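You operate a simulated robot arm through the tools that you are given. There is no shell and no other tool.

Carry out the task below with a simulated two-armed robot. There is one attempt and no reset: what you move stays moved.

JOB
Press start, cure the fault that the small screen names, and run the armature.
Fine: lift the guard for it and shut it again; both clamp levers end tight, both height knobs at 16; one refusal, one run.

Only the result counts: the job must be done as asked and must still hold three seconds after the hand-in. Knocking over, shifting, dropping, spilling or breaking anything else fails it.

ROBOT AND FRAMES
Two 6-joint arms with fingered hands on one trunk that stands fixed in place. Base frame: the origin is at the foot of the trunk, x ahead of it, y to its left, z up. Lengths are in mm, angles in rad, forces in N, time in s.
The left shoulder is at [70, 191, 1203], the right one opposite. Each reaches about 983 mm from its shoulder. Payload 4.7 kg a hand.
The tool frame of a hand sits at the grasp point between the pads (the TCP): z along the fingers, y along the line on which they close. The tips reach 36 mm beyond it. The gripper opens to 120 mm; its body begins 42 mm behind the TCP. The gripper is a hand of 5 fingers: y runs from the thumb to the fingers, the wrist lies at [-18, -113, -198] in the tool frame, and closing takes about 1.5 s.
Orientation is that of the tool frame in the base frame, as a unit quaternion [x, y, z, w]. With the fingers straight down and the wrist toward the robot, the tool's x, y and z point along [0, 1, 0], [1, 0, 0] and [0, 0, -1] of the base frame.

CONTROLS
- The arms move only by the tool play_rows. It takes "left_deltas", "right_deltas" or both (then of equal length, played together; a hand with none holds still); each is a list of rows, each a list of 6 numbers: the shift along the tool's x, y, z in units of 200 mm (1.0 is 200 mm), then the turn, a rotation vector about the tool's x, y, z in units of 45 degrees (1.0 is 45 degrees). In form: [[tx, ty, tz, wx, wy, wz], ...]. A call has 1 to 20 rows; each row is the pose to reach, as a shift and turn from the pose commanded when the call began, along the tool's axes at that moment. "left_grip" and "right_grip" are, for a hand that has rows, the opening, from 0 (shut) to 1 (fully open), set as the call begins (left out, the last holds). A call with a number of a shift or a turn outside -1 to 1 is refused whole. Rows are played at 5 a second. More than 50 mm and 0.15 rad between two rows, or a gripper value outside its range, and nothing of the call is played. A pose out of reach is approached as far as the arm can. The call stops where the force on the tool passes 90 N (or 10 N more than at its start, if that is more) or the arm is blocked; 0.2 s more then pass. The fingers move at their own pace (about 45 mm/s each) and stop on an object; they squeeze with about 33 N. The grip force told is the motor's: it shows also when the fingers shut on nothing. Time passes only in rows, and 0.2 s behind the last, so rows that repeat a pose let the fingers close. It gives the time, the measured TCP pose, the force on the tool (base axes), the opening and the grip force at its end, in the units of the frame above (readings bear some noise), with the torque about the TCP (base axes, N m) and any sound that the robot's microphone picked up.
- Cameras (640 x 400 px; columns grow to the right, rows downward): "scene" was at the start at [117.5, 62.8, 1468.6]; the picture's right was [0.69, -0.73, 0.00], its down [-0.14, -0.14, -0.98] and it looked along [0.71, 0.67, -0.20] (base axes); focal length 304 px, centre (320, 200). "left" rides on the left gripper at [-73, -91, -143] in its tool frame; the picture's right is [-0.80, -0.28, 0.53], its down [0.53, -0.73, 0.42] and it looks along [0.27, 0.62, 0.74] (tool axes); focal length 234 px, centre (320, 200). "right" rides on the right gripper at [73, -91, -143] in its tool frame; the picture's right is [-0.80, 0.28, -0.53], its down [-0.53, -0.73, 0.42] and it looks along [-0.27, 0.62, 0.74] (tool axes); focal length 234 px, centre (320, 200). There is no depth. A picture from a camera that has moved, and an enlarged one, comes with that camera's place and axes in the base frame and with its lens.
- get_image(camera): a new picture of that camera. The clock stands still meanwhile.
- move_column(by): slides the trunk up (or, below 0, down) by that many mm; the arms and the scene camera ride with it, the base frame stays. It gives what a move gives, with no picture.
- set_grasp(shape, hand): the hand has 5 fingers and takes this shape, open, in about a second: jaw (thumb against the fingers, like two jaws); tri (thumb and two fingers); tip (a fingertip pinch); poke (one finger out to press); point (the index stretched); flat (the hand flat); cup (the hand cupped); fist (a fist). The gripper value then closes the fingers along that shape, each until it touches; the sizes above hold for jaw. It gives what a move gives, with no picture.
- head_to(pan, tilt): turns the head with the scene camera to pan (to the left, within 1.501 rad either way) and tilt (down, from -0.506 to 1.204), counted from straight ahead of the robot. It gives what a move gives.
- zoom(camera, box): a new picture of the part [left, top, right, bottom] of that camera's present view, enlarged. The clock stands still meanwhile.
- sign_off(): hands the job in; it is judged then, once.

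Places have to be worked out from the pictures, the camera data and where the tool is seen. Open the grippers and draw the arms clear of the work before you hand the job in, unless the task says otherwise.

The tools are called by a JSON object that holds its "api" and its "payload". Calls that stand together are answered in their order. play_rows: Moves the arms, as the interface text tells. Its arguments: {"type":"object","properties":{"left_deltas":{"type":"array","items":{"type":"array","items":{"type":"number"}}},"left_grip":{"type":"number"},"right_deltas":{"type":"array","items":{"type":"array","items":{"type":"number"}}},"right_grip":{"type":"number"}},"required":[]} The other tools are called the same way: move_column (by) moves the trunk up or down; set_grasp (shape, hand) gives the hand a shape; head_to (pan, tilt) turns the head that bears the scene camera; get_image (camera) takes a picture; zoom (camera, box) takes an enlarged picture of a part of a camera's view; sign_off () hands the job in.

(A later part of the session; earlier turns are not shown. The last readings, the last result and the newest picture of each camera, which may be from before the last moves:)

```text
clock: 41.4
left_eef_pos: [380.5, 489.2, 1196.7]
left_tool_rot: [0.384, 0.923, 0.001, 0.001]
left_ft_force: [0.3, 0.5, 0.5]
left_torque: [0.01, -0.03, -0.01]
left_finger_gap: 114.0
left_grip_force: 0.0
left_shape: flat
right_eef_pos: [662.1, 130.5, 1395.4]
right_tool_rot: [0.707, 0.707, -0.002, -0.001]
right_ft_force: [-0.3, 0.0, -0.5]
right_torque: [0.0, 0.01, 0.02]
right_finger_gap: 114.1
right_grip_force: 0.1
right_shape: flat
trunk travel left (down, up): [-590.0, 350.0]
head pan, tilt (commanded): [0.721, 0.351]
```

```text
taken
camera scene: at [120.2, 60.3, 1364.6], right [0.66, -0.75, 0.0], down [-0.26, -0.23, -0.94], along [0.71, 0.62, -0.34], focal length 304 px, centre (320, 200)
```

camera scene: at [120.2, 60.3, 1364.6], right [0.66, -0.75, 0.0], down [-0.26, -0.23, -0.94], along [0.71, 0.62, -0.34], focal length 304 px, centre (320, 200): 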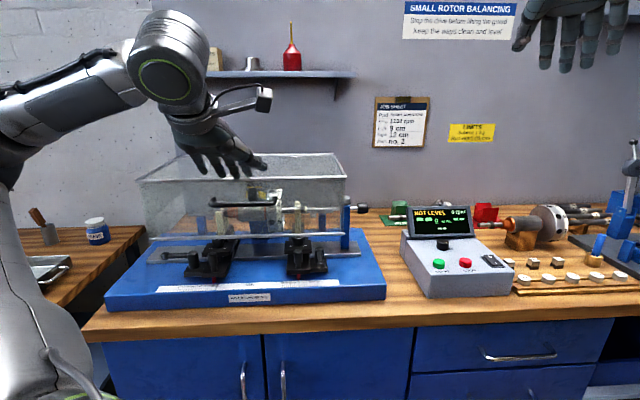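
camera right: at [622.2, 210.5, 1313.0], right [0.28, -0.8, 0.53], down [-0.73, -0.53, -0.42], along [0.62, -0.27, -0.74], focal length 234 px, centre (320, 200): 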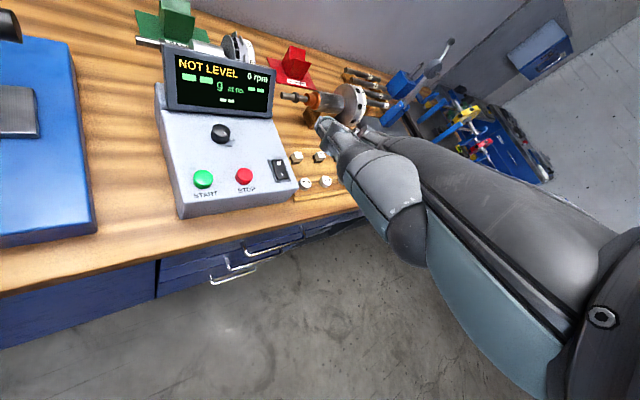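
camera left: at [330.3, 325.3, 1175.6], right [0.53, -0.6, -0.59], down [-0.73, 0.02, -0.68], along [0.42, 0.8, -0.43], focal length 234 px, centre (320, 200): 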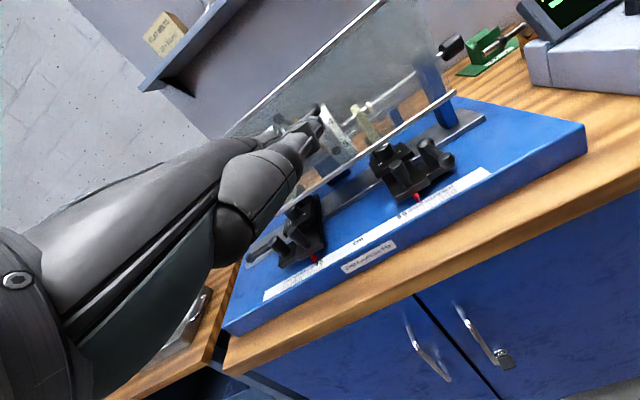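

At this trunk height the wrist limits again; the pitched hand reaches much better. I pitch the hand 23° again and lower the trunk 170, which brings it in front of the handle.

{"api": "play_rows", "payload": {"left_deltas": [[0, -0.02, 0, -0.13, 0, 0], [0, -0.04, 0, -0.26, 0, 0], [0, -0.05, 0, -0.39, 0, 0], [0, -0.05, 0, -0.511, 0, 0], [0, -0.05, 0, -0.511, 0, 0]]}}

{"api": "move_column", "payload": {"by": -170}}

{"api": "head_to", "payload": {"pan": 0.7, "tilt": 0.15}}

{"api": "get_image", "payload": {"camera": "scene"}}

```text
clock: 42.6
left_eef_pos: [394.0, 490.3, 1216.1]
left_tool_rot: [0.376, 0.905, 0.184, 0.078]
left_ft_force: [0.3, -0.9, -0.3]
left_torque: [-0.03, 0.0, 0.0]
left_finger_gap: 114.1
left_grip_force: 0.1
left_shape: flat
left hand out of reach, approached as far as the arm can: row 3, 4, 5
right_eef_pos: [663.4, 131.8, 1393.7]
right_tool_rot: [0.707, 0.707, -0.001, 0.0]
right_ft_force: [0.8, 0.3, -1.5]
right_torque: [-0.05, 0.02, 0.02]
right_finger_gap: 114.2
right_grip_force: 0.0
right_shape: flat
trunk travel left (down, up): [-590.0, 350.0]
head pan, tilt (commanded): [0.721, 0.351]
```

```text
clock: 44.5
left_eef_pos: [393.3, 488.6, 1047.6]
left_tool_rot: [0.375, 0.905, 0.184, 0.076]
left_ft_force: [0.2, -0.3, -0.4]
left_torque: [0.01, 0.01, -0.04]
left_finger_gap: 114.4
left_grip_force: 0.0
left_shape: flat
right_eef_pos: [661.6, 129.2, 1226.4]
right_tool_rot: [0.707, 0.707, -0.001, 0.0]
right_ft_force: [0.9, -0.2, 0.1]
right_torque: [-0.04, -0.04, -0.01]
right_finger_gap: 114.0
right_grip_force: 0.0
right_shape: flat
trunk travel left (down, up): [-420.0, 520.0]
head pan, tilt (commanded): [0.721, 0.351]
```

```text
clock: 45.2
left_eef_pos: [392.3, 487.6, 1047.5]
left_tool_rot: [0.375, 0.905, 0.184, 0.076]
left_ft_force: [0.7, -0.2, -0.7]
left_torque: [0.01, -0.03, -0.03]
left_finger_gap: 114.0
left_grip_force: 0.1
left_shape: flat
right_eef_pos: [661.9, 130.4, 1225.6]
right_tool_rot: [0.707, 0.707, 0.0, 0.0]
right_ft_force: [0.3, -0.1, -0.7]
right_torque: [0.01, 0.02, 0.03]
right_finger_gap: 114.3
right_grip_force: 0.0
right_shape: flat
trunk travel left (down, up): [-420.0, 520.0]
head pan, tilt (commanded): [0.7, 0.15]
```

```text
taken
camera scene: at [120.7, 58.5, 1213.2], right [0.64, -0.76, 0.0], down [-0.12, -0.1, -0.99], along [0.76, 0.64, -0.15], focal length 304 px, centre (320, 200)
```

scene: 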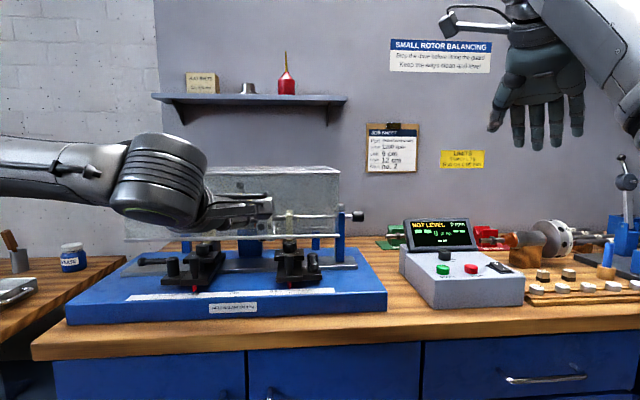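

The hand is now at v 622, z 1047 in a good pre-hook pose. I slide forward 44 mm under the bar.

{"api": "play_rows", "payload": {"left_deltas": [[0, 0.067, 0.028, 0, 0, 0], [0, 0.135, 0.057, 0, 0, 0], [0, 0.2025, 0.086, 0, 0, 0], [0, 0.2025, 0.086, 0, 0, 0]]}}

{"api": "zoom", "payload": {"camera": "scene", "box": [110, 130, 370, 290]}}

{"api": "zoom", "payload": {"camera": "left", "box": [220, 60, 440, 260]}}

```text
clock: 46.2
left_eef_pos: [421.0, 518.4, 1047.1]
left_tool_rot: [0.375, 0.905, 0.184, 0.077]
left_ft_force: [-0.6, -1.0, 0.2]
left_torque: [0.01, 0.03, -0.02]
left_finger_gap: 114.3
left_grip_force: 0.0
left_shape: flat
right_eef_pos: [661.1, 128.6, 1227.4]
right_tool_rot: [0.706, 0.708, 0.001, 0.0]
right_ft_force: [-0.3, -1.1, 0.0]
right_torque: [0.02, 0.01, 0.0]
right_finger_gap: 114.0
right_grip_force: 0.0
right_shape: flat
trunk travel left (down, up): [-420.0, 520.0]
head pan, tilt (commanded): [0.7, 0.15]
```

```text
2.46 times, centred on (240, 210) of scene
camera zoom: at [119.6, 57.5, 1213.5], right [0.64, -0.77, 0.0], down [-0.11, -0.1, -0.99], along [0.76, 0.64, -0.15], focal length 749 px, centre (517, 175)
```

zoom: 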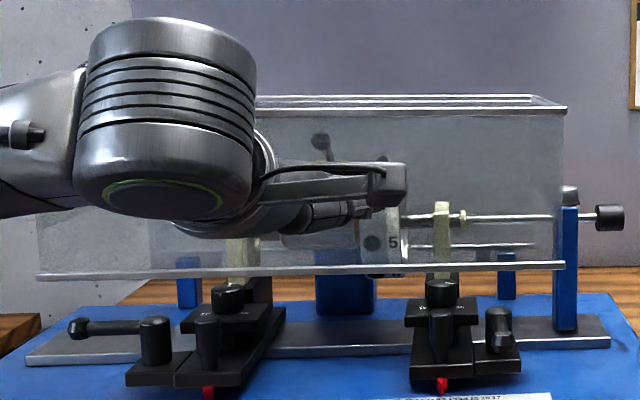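

```text
2.00 times, centred on (330, 160) of left
camera zoom: at [375.8, 368.0, 1145.6], right [0.53, -0.6, -0.59], down [-0.74, 0.02, -0.68], along [0.42, 0.8, -0.43], focal length 468 px, centre (300, 280)
```

zoom: 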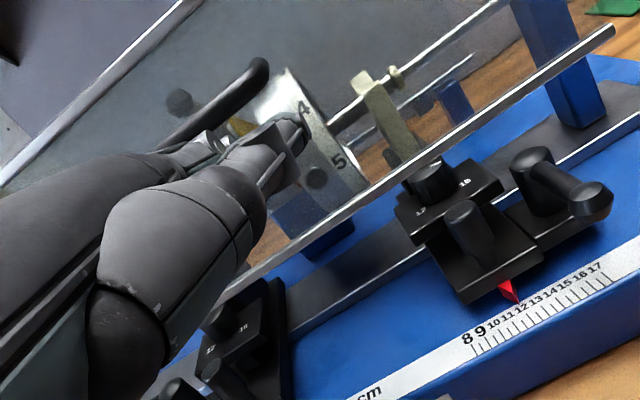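

The fingers lie under the bar with no contact force. I start lifting along the guard's arc, about 10° of opening, and check.

{"api": "play_rows", "payload": {"left_deltas": [[0, 0.0156, -0.0368, 0, 0, 0], [0, 0.0745, -0.0987, 0, 0, 0], [0, 0.1516, -0.153, 0, 0, 0], [0, 0.236, -0.198, 0, 0, 0], [0, 0.236, -0.198, 0, 0, 0]]}}

{"api": "get_image", "payload": {"camera": "scene"}}

{"api": "zoom", "payload": {"camera": "left", "box": [220, 60, 440, 260]}}

```text
clock: 47.4
left_eef_pos: [432.6, 548.9, 1103.0]
left_tool_rot: [0.371, 0.906, 0.188, 0.079]
left_ft_force: [-1.5, -1.1, -1.0]
left_torque: [-0.05, 0.01, 0.08]
left_finger_gap: 114.0
left_grip_force: 0.2
left_shape: flat
left hand out of reach, approached as far as the arm can: row 3, 4, 5
right_eef_pos: [658.1, 129.1, 1228.4]
right_tool_rot: [0.707, 0.707, 0.002, 0.001]
right_ft_force: [-1.3, 0.1, 0.6]
right_torque: [0.03, -0.04, 0.01]
right_finger_gap: 114.2
right_grip_force: 0.0
right_shape: flat
trunk travel left (down, up): [-420.0, 520.0]
head pan, tilt (commanded): [0.7, 0.15]
```

```text
taken
camera scene: at [117.8, 56.7, 1213.8], right [0.64, -0.77, 0.0], down [-0.11, -0.09, -0.99], along [0.76, 0.64, -0.15], focal length 304 px, centre (320, 200)
```

scene: 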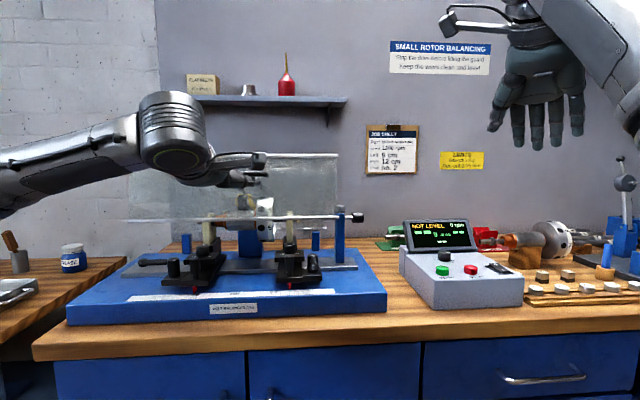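

```text
2.00 times, centred on (330, 160) of left
camera zoom: at [386.4, 397.7, 1199.4], right [0.54, -0.6, -0.59], down [-0.73, 0.01, -0.68], along [0.42, 0.8, -0.43], focal length 468 px, centre (300, 280)
```

zoom: 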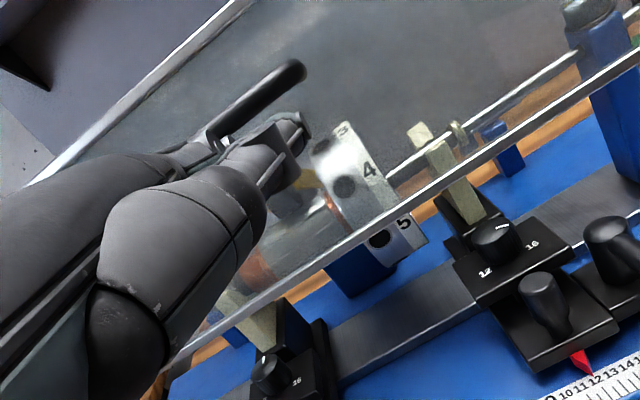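

The guard is rising, and it feels light (about 2 N). I continue along the arc to around 28° and check.

{"api": "play_rows", "payload": {"left_deltas": [[0, 0.063, -0.033, 0, 0, 0], [0, 0.126, -0.066, 0, 0, 0], [0, 0.189, -0.099, 0, 0, 0], [0, 0.254, -0.126, 0, 0, 0], [0, 0.32, -0.152, 0, 0, 0], [0, 0.388, -0.172, 0, 0, 0], [0, 0.451, -0.194, 0, 0, 0], [0, 0.517, -0.209, 0, 0, 0], [0, 0.517, -0.209, 0, 0, 0]]}}

{"api": "get_image", "payload": {"camera": "scene"}}

{"api": "zoom", "payload": {"camera": "left", "box": [220, 60, 440, 260]}}

```text
clock: 49.4
left_eef_pos: [498.6, 595.3, 1181.9]
left_tool_rot: [0.374, 0.905, 0.185, 0.076]
left_ft_force: [-0.9, 0.2, -0.2]
left_torque: [-0.04, 0.05, -0.03]
left_finger_gap: 114.2
left_grip_force: 0.0
left_shape: flat
right_eef_pos: [661.7, 130.4, 1225.4]
right_tool_rot: [0.707, 0.707, 0.0, 0.0]
right_ft_force: [-0.3, 0.1, 0.1]
right_torque: [0.01, 0.0, -0.05]
right_finger_gap: 114.1
right_grip_force: 0.1
right_shape: flat
trunk travel left (down, up): [-420.0, 520.0]
head pan, tilt (commanded): [0.7, 0.15]
```

```text
taken
camera scene: at [120.6, 58.5, 1213.3], right [0.64, -0.76, 0.0], down [-0.11, -0.1, -0.99], along [0.76, 0.64, -0.15], focal length 304 px, centre (320, 200)
```

scene: 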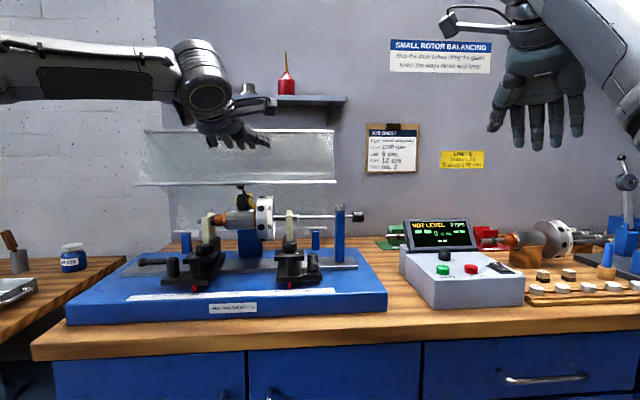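

```text
2.00 times, centred on (330, 160) of left
camera zoom: at [452.3, 445.3, 1279.3], right [0.53, -0.61, -0.59], down [-0.74, 0.02, -0.68], along [0.42, 0.8, -0.44], focal length 468 px, centre (300, 280)
```

zoom: 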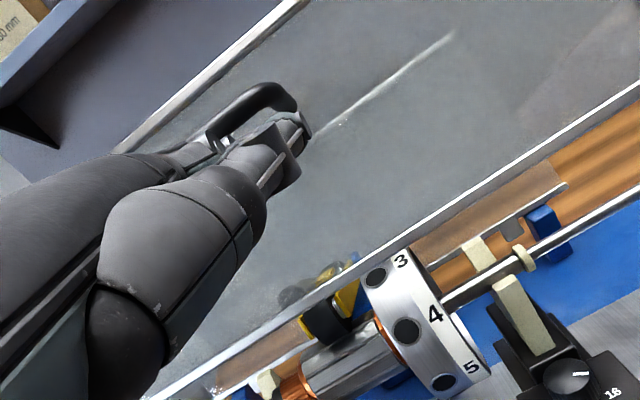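

The guard is about 26° open and follows the fingers well. I continue up and back along the arc.

{"api": "play_rows", "payload": {"left_deltas": [[0, 0.0755, -0.0115, 0, 0, 0], [0, 0.155, -0.021, 0, 0, 0], [0, 0.2335, -0.026, 0, 0, 0], [0, 0.3115, -0.031, 0, 0, 0], [0, 0.392, -0.029, 0, 0, 0], [0, 0.473, -0.0275, 0, 0, 0], [0, 0.5515, -0.021, 0, 0, 0], [0, 0.5515, -0.021, 0, 0, 0]]}}

{"api": "get_image", "payload": {"camera": "scene"}}

{"api": "zoom", "payload": {"camera": "left", "box": [220, 60, 440, 260]}}

```text
clock: 51.2
left_eef_pos: [567.3, 666.1, 1227.1]
left_tool_rot: [0.377, 0.905, 0.184, 0.078]
left_ft_force: [-0.2, -0.1, 0.3]
left_torque: [0.01, -0.02, 0.0]
left_finger_gap: 113.9
left_grip_force: 0.0
left_shape: flat
left hand out of reach, approached as far as the arm can: row 7, 8
right_eef_pos: [662.4, 130.2, 1225.6]
right_tool_rot: [0.708, 0.707, 0.0, 0.0]
right_ft_force: [0.2, 0.2, -0.2]
right_torque: [-0.01, -0.01, -0.01]
right_finger_gap: 113.9
right_grip_force: 0.0
right_shape: flat
trunk travel left (down, up): [-420.0, 520.0]
head pan, tilt (commanded): [0.7, 0.15]
```

```text
taken
camera scene: at [120.5, 58.2, 1213.4], right [0.64, -0.76, 0.0], down [-0.11, -0.1, -0.99], along [0.76, 0.64, -0.15], focal length 304 px, centre (320, 200)
```

scene: 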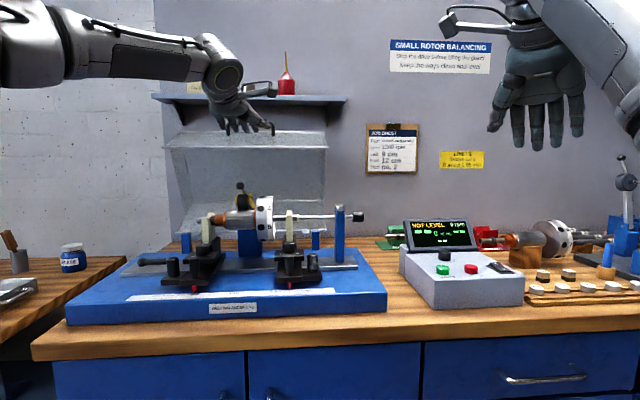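

```text
2.00 times, centred on (330, 160) of left
camera zoom: at [520.2, 516.6, 1324.0], right [0.53, -0.61, -0.59], down [-0.73, 0.02, -0.68], along [0.42, 0.8, -0.43], focal length 468 px, centre (300, 280)
```

zoom: 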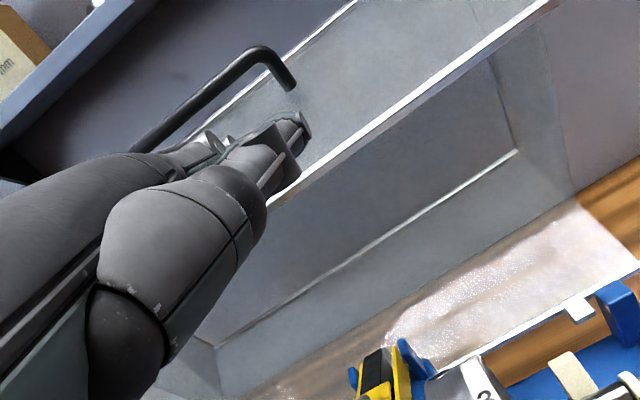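

The guard is widely open and the hand feels no load, so it may be resting past its balance point. I lower the hand 20 mm to see whether the guard stays.

{"api": "play_rows", "payload": {"left_deltas": [[0, -0.04, 0.03, 0, 0, 0], [0, -0.08, 0.07, 0, 0, 0], [0, -0.08, 0.07, 0, 0, 0]]}}

{"api": "zoom", "payload": {"camera": "scene", "box": [130, 70, 370, 250]}}

{"api": "zoom", "payload": {"camera": "left", "box": [220, 60, 440, 260]}}

```text
clock: 52.0
left_eef_pos: [560.3, 659.5, 1208.2]
left_tool_rot: [0.376, 0.905, 0.184, 0.076]
left_ft_force: [-1.2, 0.9, -0.5]
left_torque: [0.02, -0.01, 0.0]
left_finger_gap: 114.4
left_grip_force: 0.1
left_shape: flat
right_eef_pos: [661.5, 129.9, 1225.8]
right_tool_rot: [0.707, 0.707, 0.0, 0.001]
right_ft_force: [-0.9, -0.2, 0.9]
right_torque: [-0.02, -0.01, 0.0]
right_finger_gap: 114.2
right_grip_force: 0.0
right_shape: flat
trunk travel left (down, up): [-420.0, 520.0]
head pan, tilt (commanded): [0.7, 0.15]
```

```text
2.22 times, centred on (250, 160) of scene
camera zoom: at [120.8, 58.2, 1213.3], right [0.64, -0.77, 0.0], down [-0.11, -0.1, -0.99], along [0.76, 0.64, -0.15], focal length 676 px, centre (476, 289)
```

zoom: 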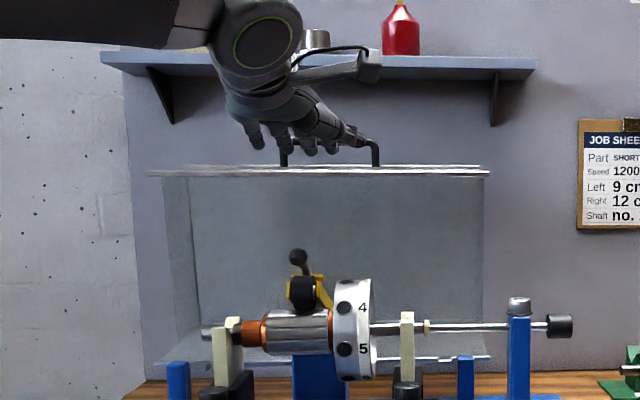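

```text
2.00 times, centred on (330, 160) of left
camera zoom: at [513.0, 510.0, 1305.4], right [0.53, -0.61, -0.59], down [-0.74, 0.02, -0.68], along [0.42, 0.8, -0.44], focal length 468 px, centre (300, 280)
```

zoom: 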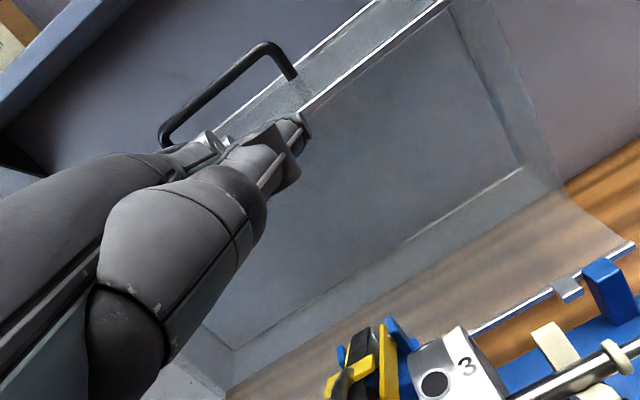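

The guard has swung fully open (handle now upright) and stays there on its own. I draw the left hand back and inspect the left pedestal and knob without the guard in the way.

{"api": "play_rows", "payload": {"left_deltas": [[0, -0.18, -0.076, 0, 0, 0], [0, -0.36, -0.152, 0, 0, 0], [0, -0.54, -0.229, 0, 0, 0], [0, -0.72, -0.305, 0, 0, 0], [0, -0.85, -0.36, 0, 0, 0], [0, -0.85, -0.36, 0, 0, 0]]}}

{"api": "head_to", "payload": {"pan": 0.9, "tilt": 0.35}}

{"api": "get_image", "payload": {"camera": "scene"}}

{"api": "zoom", "payload": {"camera": "scene", "box": [200, 160, 440, 300]}}

```text
clock: 53.4
left_eef_pos: [429.3, 528.3, 1206.2]
left_tool_rot: [0.375, 0.905, 0.185, 0.077]
left_ft_force: [1.1, 1.3, -0.9]
left_torque: [-0.01, 0.01, -0.03]
left_finger_gap: 114.2
left_grip_force: 0.0
left_shape: flat
right_eef_pos: [661.3, 130.2, 1226.1]
right_tool_rot: [0.707, 0.707, -0.001, 0.0]
right_ft_force: [1.0, -0.2, -0.3]
right_torque: [0.0, -0.01, -0.01]
right_finger_gap: 114.1
right_grip_force: 0.1
right_shape: flat
trunk travel left (down, up): [-420.0, 520.0]
head pan, tilt (commanded): [0.7, 0.15]
```

```text
clock: 54.2
left_eef_pos: [429.4, 527.7, 1208.2]
left_tool_rot: [0.375, 0.905, 0.183, 0.076]
left_ft_force: [0.8, 0.5, -0.3]
left_torque: [-0.02, 0.04, -0.04]
left_finger_gap: 114.1
left_grip_force: 0.1
left_shape: flat
right_eef_pos: [660.5, 131.2, 1225.2]
right_tool_rot: [0.707, 0.707, 0.0, 0.0]
right_ft_force: [-1.0, 0.3, -1.1]
right_torque: [-0.01, 0.02, -0.01]
right_finger_gap: 114.3
right_grip_force: 0.1
right_shape: flat
trunk travel left (down, up): [-420.0, 520.0]
head pan, tilt (commanded): [0.901, 0.351]
```

```text
taken
camera scene: at [107.5, 71.5, 1194.7], right [0.78, -0.62, 0.0], down [-0.21, -0.27, -0.94], along [0.58, 0.74, -0.34], focal length 304 px, centre (320, 200)
```

scene: 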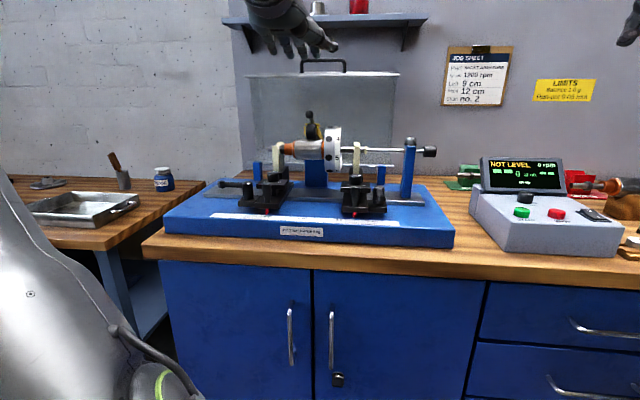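

```text
2.67 times, centred on (320, 230) of scene
camera zoom: at [107.5, 71.5, 1194.7], right [0.78, -0.62, 0.0], down [-0.21, -0.27, -0.94], along [0.58, 0.74, -0.34], focal length 811 px, centre (320, 120)
```

zoom: 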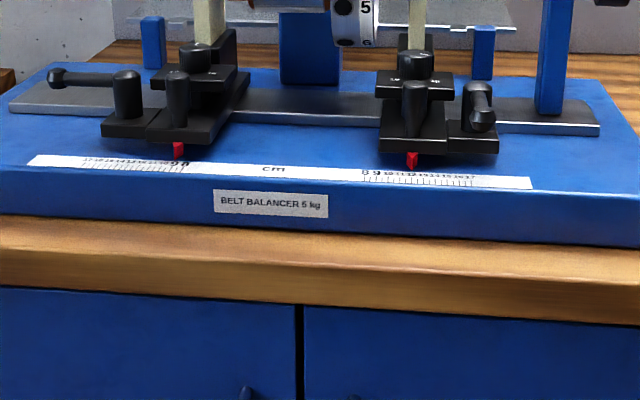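

The guard stands open clear of the work. Now I look with the left camera down at the left pedestal.

{"api": "get_image", "payload": {"camera": "left"}}

{"api": "zoom", "payload": {"camera": "scene", "box": [210, 100, 400, 225]}}

{"api": "zoom", "payload": {"camera": "scene", "box": [235, 140, 305, 220]}}

```text
taken
camera left: at [382.5, 378.3, 1304.6], right [0.53, -0.61, -0.59], down [-0.74, 0.02, -0.68], along [0.42, 0.8, -0.44], focal length 234 px, centre (320, 200)
```

left: 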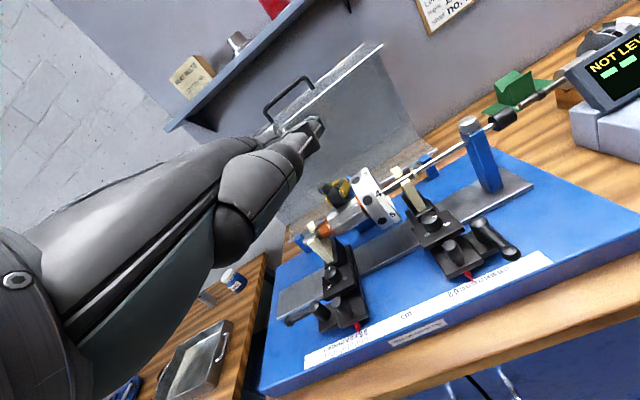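

```text
3.20 times, centred on (305, 162) of scene
camera zoom: at [107.5, 71.5, 1194.7], right [0.78, -0.62, 0.0], down [-0.21, -0.27, -0.94], along [0.58, 0.74, -0.34], focal length 973 px, centre (368, 320)
```

zoom: 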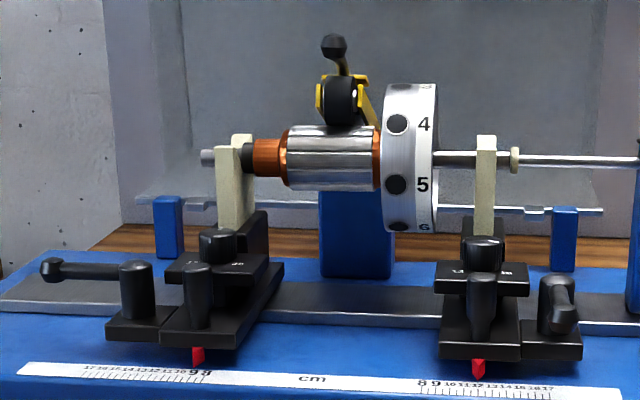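

```text
5.00 times, centred on (270, 180) of scene
camera zoom: at [107.5, 71.5, 1194.7], right [0.78, -0.62, 0.0], down [-0.21, -0.27, -0.94], along [0.58, 0.74, -0.34], focal length 1521 px, centre (570, 300)
```

zoom: 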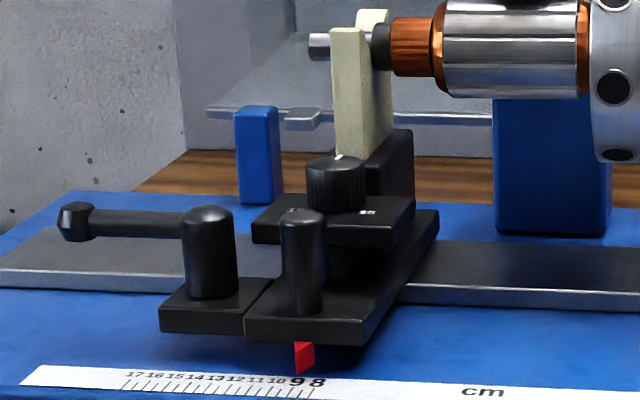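

I zoom in with the left camera on the left pedestal for knob and post positions.

{"api": "zoom", "payload": {"camera": "left", "box": [280, 200, 400, 340]}}

{"api": "zoom", "payload": {"camera": "left", "box": [400, 170, 540, 290]}}

```text
2.86 times, centred on (340, 270) of left
camera zoom: at [382.5, 378.3, 1304.6], right [0.53, -0.61, -0.59], down [-0.74, 0.02, -0.68], along [0.42, 0.8, -0.44], focal length 669 px, centre (263, 0)
```

zoom: 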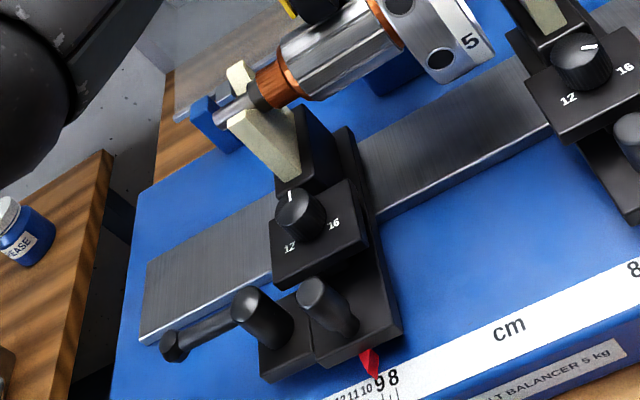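

```text
3.33 times, centred on (470, 230) of left
camera zoom: at [382.5, 378.3, 1304.6], right [0.53, -0.61, -0.59], down [-0.74, 0.02, -0.68], along [0.42, 0.8, -0.44], focal length 781 px, centre (-180, 100)
```

zoom: 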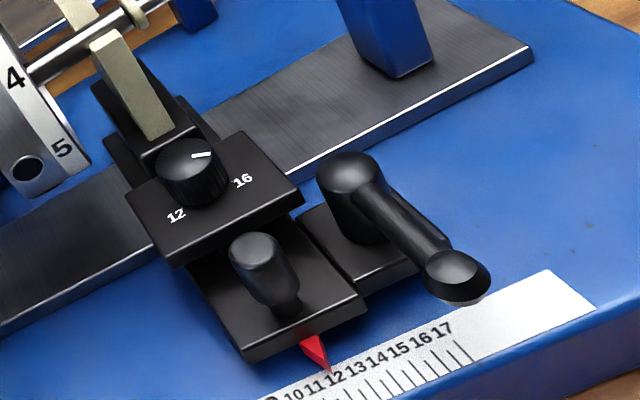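

The knob triangulates to about (487, 744), top z≈986, with the V-post behind it and the slide handle 69 mm in front. For turning it I need a slim pinch, so I try the tip shape on the left hand and look at it.

{"api": "set_grasp", "payload": {"shape": "tip", "hand": "left"}}

{"api": "get_image", "payload": {"camera": "left"}}

{"api": "head_to", "payload": {"pan": 0.85, "tilt": 0.05}}

{"api": "get_image", "payload": {"camera": "scene"}}

```text
clock: 55.1
left_eef_pos: [428.1, 528.7, 1206.8]
left_tool_rot: [0.375, 0.905, 0.184, 0.077]
left_ft_force: [-0.4, -0.1, -0.4]
left_torque: [-0.03, -0.01, 0.03]
left_finger_gap: 119.6
left_grip_force: 0.0
left_shape: tip
right_eef_pos: [661.4, 130.0, 1224.6]
right_tool_rot: [0.707, 0.707, 0.001, 0.0]
right_ft_force: [-0.6, 0.5, -0.1]
right_torque: [-0.01, -0.02, 0.03]
right_finger_gap: 114.1
right_grip_force: 0.2
right_shape: flat
trunk travel left (down, up): [-420.0, 520.0]
head pan, tilt (commanded): [0.901, 0.351]
```

```text
taken
camera left: at [382.7, 378.5, 1304.5], right [0.53, -0.61, -0.59], down [-0.74, 0.02, -0.68], along [0.42, 0.8, -0.44], focal length 234 px, centre (320, 200)
```

left: 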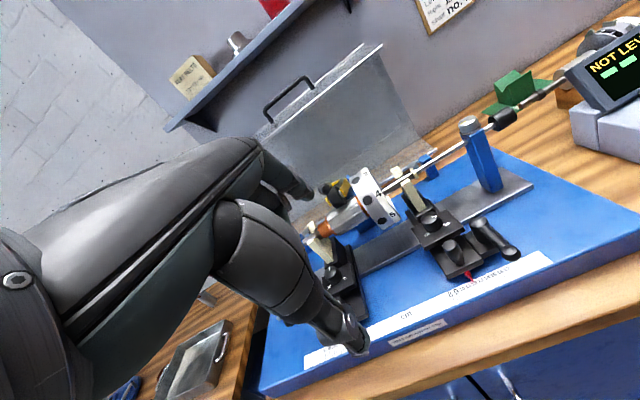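

```text
clock: 55.9
left_eef_pos: [428.4, 528.0, 1208.4]
left_tool_rot: [0.375, 0.905, 0.184, 0.076]
left_ft_force: [-1.1, 0.9, 0.0]
left_torque: [0.01, -0.02, 0.03]
left_finger_gap: 119.8
left_grip_force: 0.0
left_shape: tip
right_eef_pos: [661.4, 129.8, 1225.0]
right_tool_rot: [0.707, 0.707, 0.001, 0.0]
right_ft_force: [-0.3, -0.6, 0.7]
right_torque: [0.0, -0.02, 0.01]
right_finger_gap: 114.2
right_grip_force: 0.0
right_shape: flat
trunk travel left (down, up): [-420.0, 520.0]
head pan, tilt (commanded): [0.85, 0.051]
```

```text
taken
camera scene: at [109.9, 67.2, 1222.4], right [0.75, -0.66, 0.0], down [-0.03, -0.04, -1.0], along [0.66, 0.75, -0.05], focal length 304 px, centre (320, 200)
```

scene: 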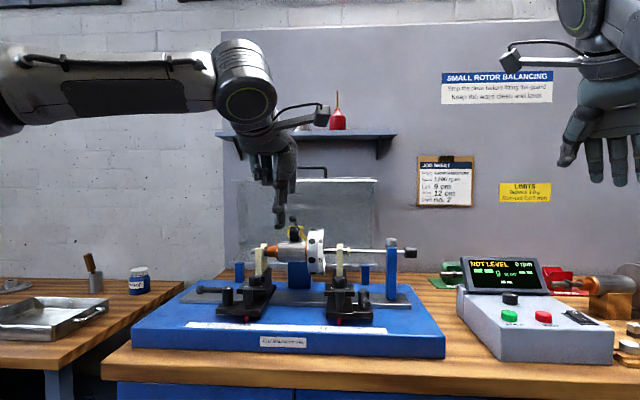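

I zoom tightly on the left knob and V-post to measure the gap behind the knob.

{"api": "zoom", "payload": {"camera": "left", "box": [300, 220, 370, 300]}}

{"api": "zoom", "payload": {"camera": "scene", "box": [235, 230, 290, 330]}}

{"api": "zoom", "payload": {"camera": "scene", "box": [240, 110, 330, 240]}}

```text
5.00 times, centred on (335, 260) of left
camera zoom: at [382.6, 378.4, 1304.6], right [0.53, -0.61, -0.59], down [-0.74, 0.02, -0.68], along [0.42, 0.8, -0.44], focal length 1171 px, centre (245, -100)
```

zoom: 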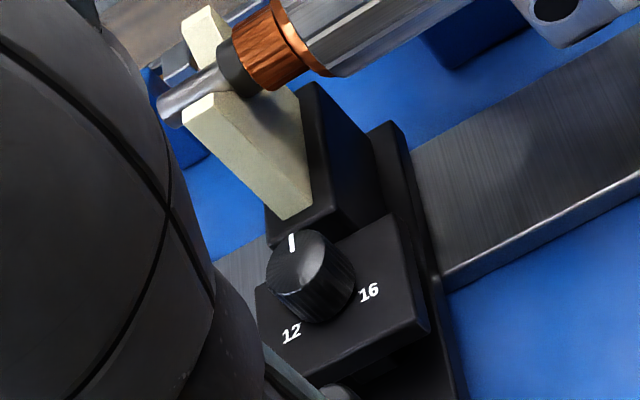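

```text
4.00 times, centred on (262, 280) of scene
camera zoom: at [109.9, 67.2, 1222.4], right [0.75, -0.66, 0.0], down [-0.03, -0.04, -1.0], along [0.66, 0.75, -0.05], focal length 1217 px, centre (550, -120)
```

zoom: 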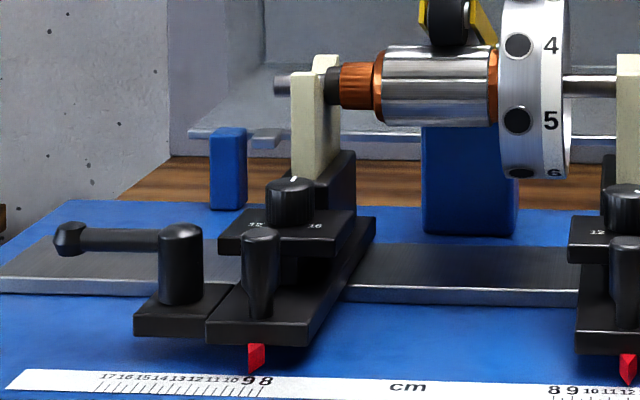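

```text
3.08 times, centred on (285, 175) of scene
camera zoom: at [109.9, 67.2, 1222.4], right [0.75, -0.66, 0.0], down [-0.03, -0.04, -1.0], along [0.66, 0.75, -0.05], focal length 936 px, centre (428, 277)
```

zoom: 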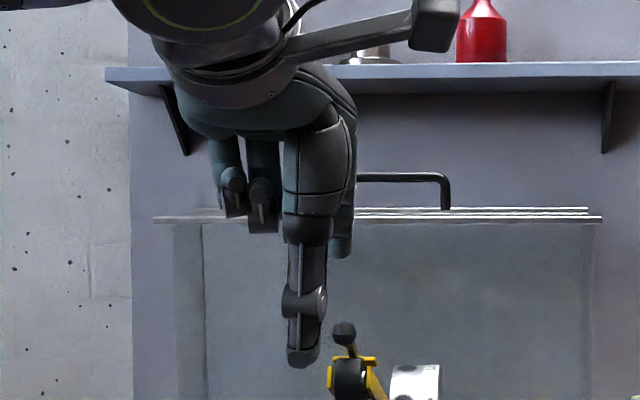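

The V-post front is at v≈910, 38 mm behind the knob axis, so a pinch would bring curled fingers close to the shaft. Instead I'll press the stretched index onto the knob's top off-centre and sweep it round; I set the point shape and move above the knob.

{"api": "set_grasp", "payload": {"shape": "point", "hand": "left"}}

{"api": "play_rows", "payload": {"left_deltas": [[0.11, 0.04, 0.13, 0.085, 0, 0], [0.22, 0.08, 0.27, 0.17, 0, 0], [0.33, 0.12, 0.41, 0.255, 0, 0], [0.44, 0.16, 0.55, 0.34, 0, 0], [0.55, 0.2, 0.69, 0.425, 0, 0], [0.66, 0.24, 0.818, 0.511, 0, 0], [0.66, 0.24, 0.818, 0.511, 0, 0]]}}

{"api": "head_to", "payload": {"pan": 0.95, "tilt": 0.25}}

{"api": "get_image", "payload": {"camera": "scene"}}

{"api": "get_image", "payload": {"camera": "left"}}

```text
clock: 56.8
left_eef_pos: [429.5, 528.9, 1207.3]
left_tool_rot: [0.374, 0.905, 0.185, 0.076]
left_ft_force: [-0.2, -0.3, -0.2]
left_torque: [-0.03, -0.02, -0.01]
left_finger_gap: 114.2
left_grip_force: 0.1
left_shape: point
right_eef_pos: [661.2, 130.5, 1226.2]
right_tool_rot: [0.707, 0.707, 0.0, 0.0]
right_ft_force: [-0.4, -0.9, 0.0]
right_torque: [0.01, 0.01, 0.02]
right_finger_gap: 114.0
right_grip_force: 0.2
right_shape: flat
trunk travel left (down, up): [-420.0, 520.0]
head pan, tilt (commanded): [0.85, 0.051]
```

```text
clock: 58.4
left_eef_pos: [452.6, 649.3, 1090.9]
left_tool_rot: [0.382, 0.924, -0.001, 0.001]
left_ft_force: [-0.2, 0.0, 0.1]
left_torque: [0.0, 0.02, 0.03]
left_finger_gap: 0.0
left_grip_force: 0.1
left_shape: point
left hand out of reach, approached as far as the arm can: row 3, 4, 5, 6, 7
right_eef_pos: [661.6, 129.8, 1225.1]
right_tool_rot: [0.707, 0.707, -0.001, -0.001]
right_ft_force: [0.4, 0.2, -0.3]
right_torque: [-0.01, 0.0, 0.04]
right_finger_gap: 114.2
right_grip_force: 0.1
right_shape: flat
trunk travel left (down, up): [-420.0, 520.0]
head pan, tilt (commanded): [0.85, 0.051]
```

```text
clock: 59.1
left_eef_pos: [451.8, 650.1, 1090.7]
left_tool_rot: [0.384, 0.923, 0.0, 0.0]
left_ft_force: [-0.3, 0.6, -0.7]
left_torque: [0.01, 0.01, 0.01]
left_finger_gap: 0.2
left_grip_force: 0.0
left_shape: point
right_eef_pos: [662.4, 130.1, 1224.9]
right_tool_rot: [0.707, 0.708, 0.0, 0.0]
right_ft_force: [0.3, 0.1, 0.1]
right_torque: [-0.01, -0.01, 0.0]
right_finger_gap: 114.5
right_grip_force: 0.1
right_shape: flat
trunk travel left (down, up): [-420.0, 520.0]
head pan, tilt (commanded): [0.949, 0.25]
```

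```text
taken
camera scene: at [104.1, 74.6, 1204.1], right [0.81, -0.58, 0.0], down [-0.14, -0.2, -0.97], along [0.56, 0.79, -0.25], focal length 304 px, centre (320, 200)
```

scene: 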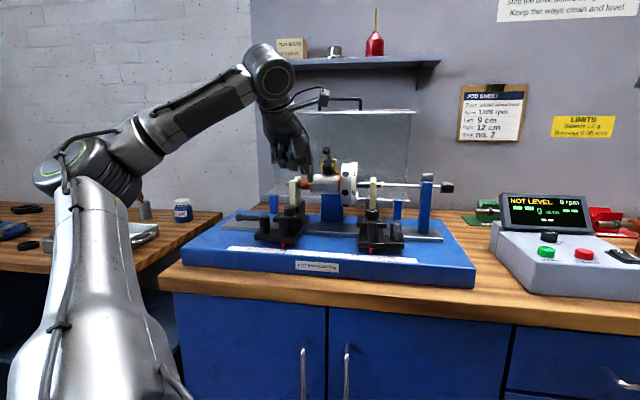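

```text
taken
camera left: at [439.6, 534.4, 1235.1], right [0.37, -0.77, -0.52], down [-0.89, -0.14, -0.43], along [0.25, 0.63, -0.74], focal length 234 px, centre (320, 200)
```

left: 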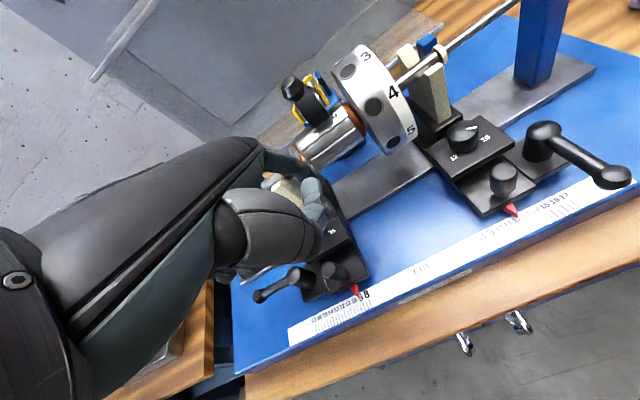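

The index tip is about 63 mm right of the knob; turning the hand 30° left around should bring the tip over it. I yaw and shift at this height.

{"api": "play_rows", "payload": {"left_deltas": [[0.02, 0.008, 0, 0, 0, -0.16], [0.04, 0.016, 0, 0, 0, -0.33], [0.06, 0.024, 0, 0, 0, -0.5], [0.08, 0.032, 0, 0, 0, -0.667], [0.08, 0.032, 0, 0, 0, -0.667]]}}

{"api": "get_image", "payload": {"camera": "left"}}

{"api": "zoom", "payload": {"camera": "scene", "box": [220, 90, 400, 270]}}

```text
clock: 60.3
left_eef_pos: [444.0, 662.9, 1088.8]
left_tool_rot: [0.129, 0.992, 0.0, 0.001]
left_ft_force: [0.2, 0.6, 0.0]
left_torque: [-0.01, 0.0, -0.01]
left_finger_gap: 0.0
left_grip_force: 0.0
left_shape: point
right_eef_pos: [661.9, 131.4, 1225.4]
right_tool_rot: [0.707, 0.707, 0.0, 0.0]
right_ft_force: [-1.0, 0.0, 0.2]
right_torque: [-0.02, -0.03, 0.02]
right_finger_gap: 114.3
right_grip_force: 0.0
right_shape: flat
trunk travel left (down, up): [-420.0, 520.0]
head pan, tilt (commanded): [0.949, 0.25]
```

```text
taken
camera left: at [492.3, 556.6, 1232.4], right [0.71, -0.48, -0.52], down [-0.7, -0.57, -0.43], along [-0.1, 0.67, -0.74], focal length 234 px, centre (320, 200)
```

left: 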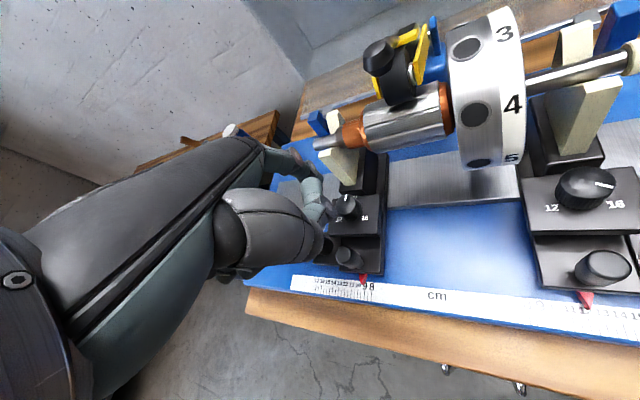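

```text
2.22 times, centred on (310, 180) of scene
camera zoom: at [104.0, 75.1, 1204.0], right [0.81, -0.58, 0.0], down [-0.14, -0.2, -0.97], along [0.56, 0.79, -0.25], focal length 676 px, centre (342, 244)
```

zoom: 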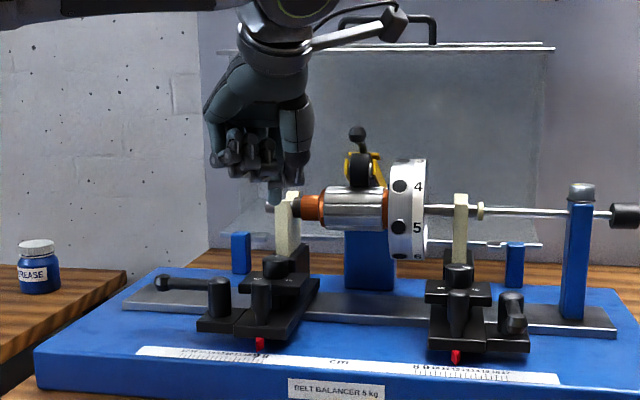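

Reached. I zoom the left camera to see the fingertip relative to the knob.

{"api": "zoom", "payload": {"camera": "left", "box": [270, 120, 410, 280]}}

{"api": "zoom", "payload": {"camera": "scene", "box": [270, 150, 330, 230]}}

{"api": "zoom", "payload": {"camera": "left", "box": [510, 140, 640, 300]}}

```text
2.50 times, centred on (340, 200) of left
camera zoom: at [492.3, 556.6, 1232.4], right [0.71, -0.48, -0.52], down [-0.7, -0.57, -0.43], along [-0.1, 0.67, -0.74], focal length 585 px, centre (270, 200)
```

zoom: 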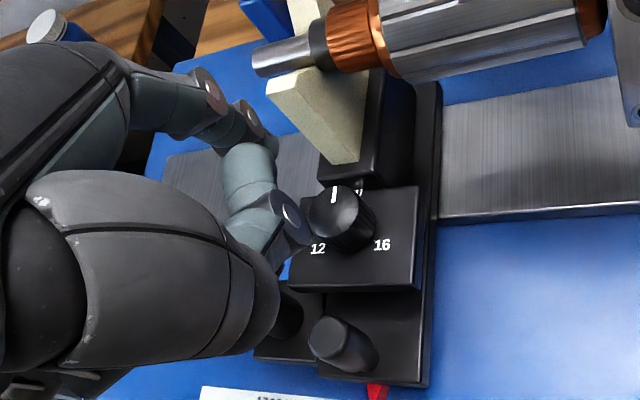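

```text
5.00 times, centred on (300, 190) of scene
camera zoom: at [104.0, 75.1, 1204.0], right [0.81, -0.58, 0.0], down [-0.14, -0.2, -0.97], along [0.56, 0.79, -0.25], focal length 1521 px, centre (420, 250)
```

zoom: 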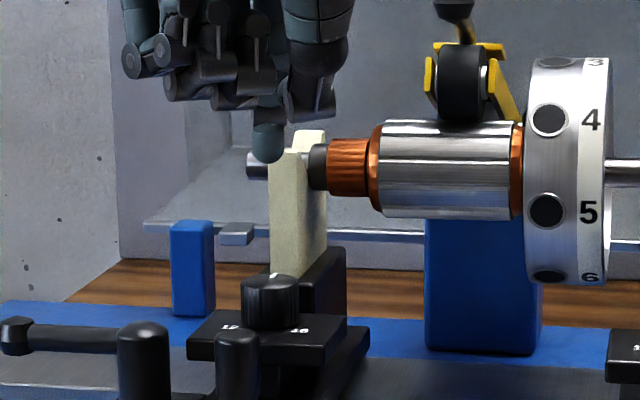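

```text
2.50 times, centred on (575, 220) of left
camera zoom: at [492.3, 556.6, 1232.4], right [0.71, -0.48, -0.52], down [-0.7, -0.57, -0.43], along [-0.1, 0.67, -0.74], focal length 585 px, centre (-318, 150)
```

zoom: 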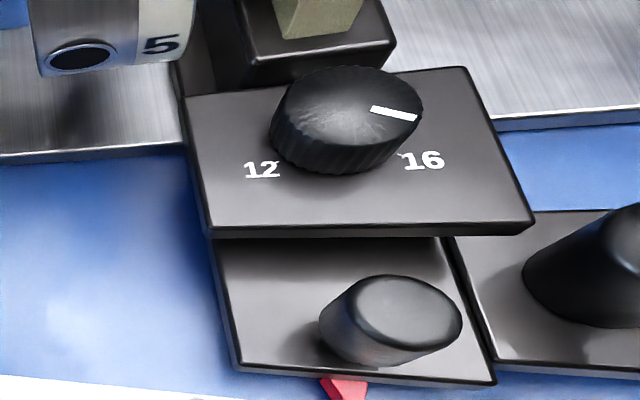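

The fingertip model checks out (tip at (486, 743, 1058)), and the close view puts the left knob's top centre at about (482, 734.5, 993); the right knob's line meets the 16 tick at ~120° from straight back. I shift to the start of a sweep (back-left of the knob) and lower to just above it.

{"api": "play_rows", "payload": {"left_deltas": [[0.035, -0.003, 0.05, 0, 0, 0], [0.035, -0.003, 0.15, 0, 0, 0], [0.035, -0.003, 0.23, 0, 0, 0], [0.035, -0.003, 0.27, 0, 0, 0], [0.035, -0.003, 0.27, 0, 0, 0]]}}

{"api": "zoom", "payload": {"camera": "left", "box": [270, 120, 410, 280]}}

{"api": "zoom", "payload": {"camera": "scene", "box": [270, 150, 330, 230]}}

```text
clock: 61.5
left_eef_pos: [436.6, 661.6, 1035.1]
left_tool_rot: [0.131, 0.991, -0.001, 0.0]
left_ft_force: [0.3, 0.4, 1.2]
left_torque: [0.01, 0.0, 0.0]
left_finger_gap: 0.0
left_grip_force: 0.0
left_shape: point
right_eef_pos: [661.4, 129.4, 1225.1]
right_tool_rot: [0.707, 0.707, 0.0, 0.0]
right_ft_force: [-0.5, -0.4, -0.3]
right_torque: [0.01, -0.01, 0.0]
right_finger_gap: 114.0
right_grip_force: 0.0
right_shape: flat
trunk travel left (down, up): [-420.0, 520.0]
head pan, tilt (commanded): [0.949, 0.25]
```

```text
2.50 times, centred on (340, 200) of left
camera zoom: at [484.7, 555.9, 1178.6], right [0.7, -0.48, -0.53], down [-0.7, -0.57, -0.43], along [-0.1, 0.67, -0.74], focal length 585 px, centre (270, 200)
```

zoom: 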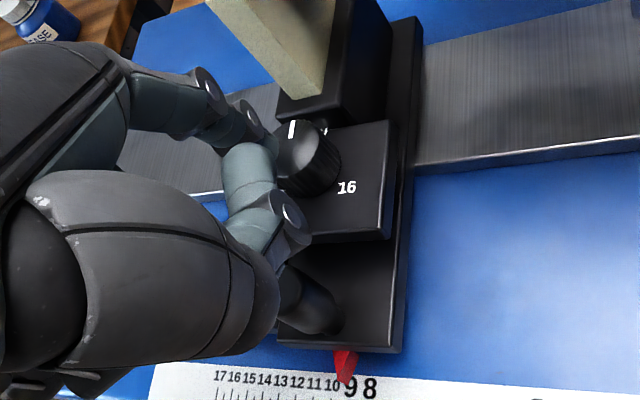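

```text
5.00 times, centred on (300, 190) of scene
camera zoom: at [104.0, 74.3, 1204.1], right [0.81, -0.58, 0.0], down [-0.14, -0.2, -0.97], along [0.56, 0.79, -0.25], focal length 1521 px, centre (420, 250)
```

zoom: 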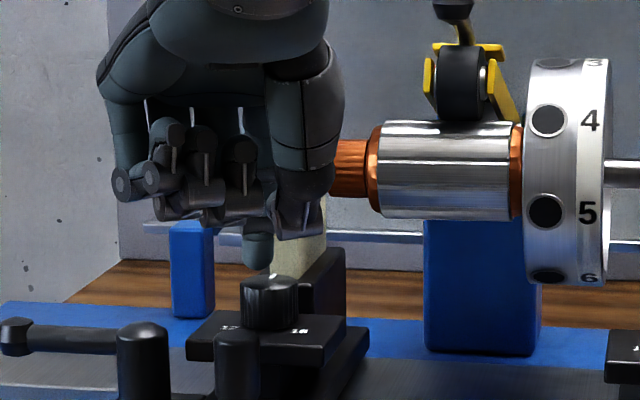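

The tip hovers over the knob's back-left. I lower in small steps until the fingertip touches the knob top.

{"api": "play_rows", "payload": {"left_deltas": [[0, 0, 0.02, 0, 0, 0], [0, 0, 0.035, 0, 0, 0], [0, 0, 0.045, 0, 0, 0], [0, 0, 0.05, 0, 0, 0], [0, 0, 0.055, 0, 0, 0], [0, 0, 0.055, 0, 0, 0]]}}

```text
clock: 62.9
left_eef_pos: [436.4, 661.8, 1024.8]
left_tool_rot: [0.131, 0.991, 0.001, 0.002]
left_ft_force: [-0.6, -0.4, 4.0]
left_torque: [0.26, -0.14, 0.03]
left_finger_gap: 0.0
left_grip_force: 0.0
left_shape: point
right_eef_pos: [661.5, 128.8, 1226.5]
right_tool_rot: [0.707, 0.707, 0.0, 0.0]
right_ft_force: [0.7, -0.4, 0.0]
right_torque: [-0.02, -0.03, -0.01]
right_finger_gap: 114.3
right_grip_force: 0.1
right_shape: flat
trunk travel left (down, up): [-420.0, 520.0]
head pan, tilt (commanded): [0.949, 0.25]
```

Contact at 4 N with the tip near z 994. I press a little harder and check the force before sweeping.

{"api": "play_rows", "payload": {"left_deltas": [[0, 0, 0.005, 0, 0, 0], [0, 0, 0.01, 0, 0, 0], [0, 0, 0.015, 0, 0, 0], [0, 0, 0.015, 0, 0, 0]]}}

{"api": "zoom", "payload": {"camera": "scene", "box": [270, 170, 320, 230]}}

{"api": "zoom", "payload": {"camera": "left", "box": [300, 140, 380, 230]}}

```text
clock: 63.9
left_eef_pos: [435.7, 660.4, 1022.2]
left_tool_rot: [0.13, 0.991, 0.002, 0.0]
left_ft_force: [-1.8, -2.7, 12.0]
left_torque: [0.82, -0.46, -0.06]
left_finger_gap: 0.0
left_grip_force: 0.0
left_shape: point
right_eef_pos: [661.0, 128.3, 1226.6]
right_tool_rot: [0.707, 0.707, 0.001, 0.0]
right_ft_force: [-0.3, 0.9, 0.3]
right_torque: [-0.02, 0.03, -0.02]
right_finger_gap: 114.3
right_grip_force: 0.1
right_shape: flat
trunk travel left (down, up): [-420.0, 520.0]
head pan, tilt (commanded): [0.949, 0.25]
```

```text
6.67 times, centred on (295, 200) of scene
camera zoom: at [103.0, 72.7, 1204.4], right [0.81, -0.58, 0.0], down [-0.14, -0.2, -0.97], along [0.56, 0.79, -0.25], focal length 2028 px, centre (487, 200)
```

zoom: 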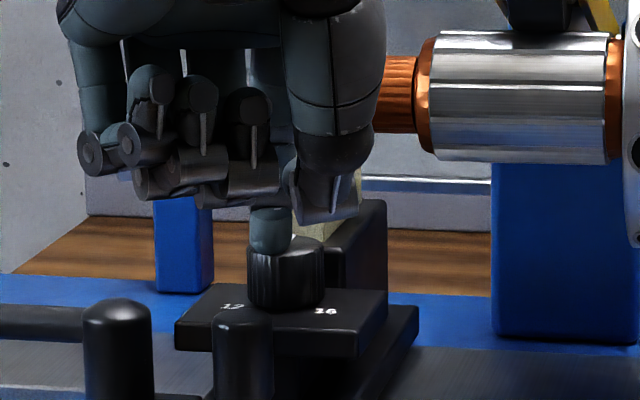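

```text
4.44 times, centred on (340, 185) of left
camera zoom: at [483.4, 553.9, 1166.3], right [0.71, -0.48, -0.52], down [-0.7, -0.57, -0.43], along [-0.09, 0.67, -0.74], focal length 1041 px, centre (231, 267)
```

zoom: 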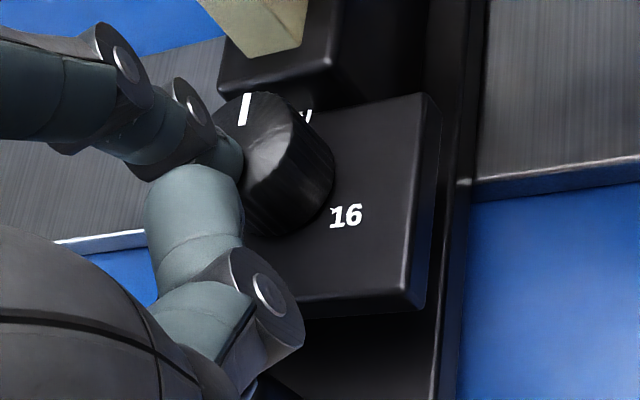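

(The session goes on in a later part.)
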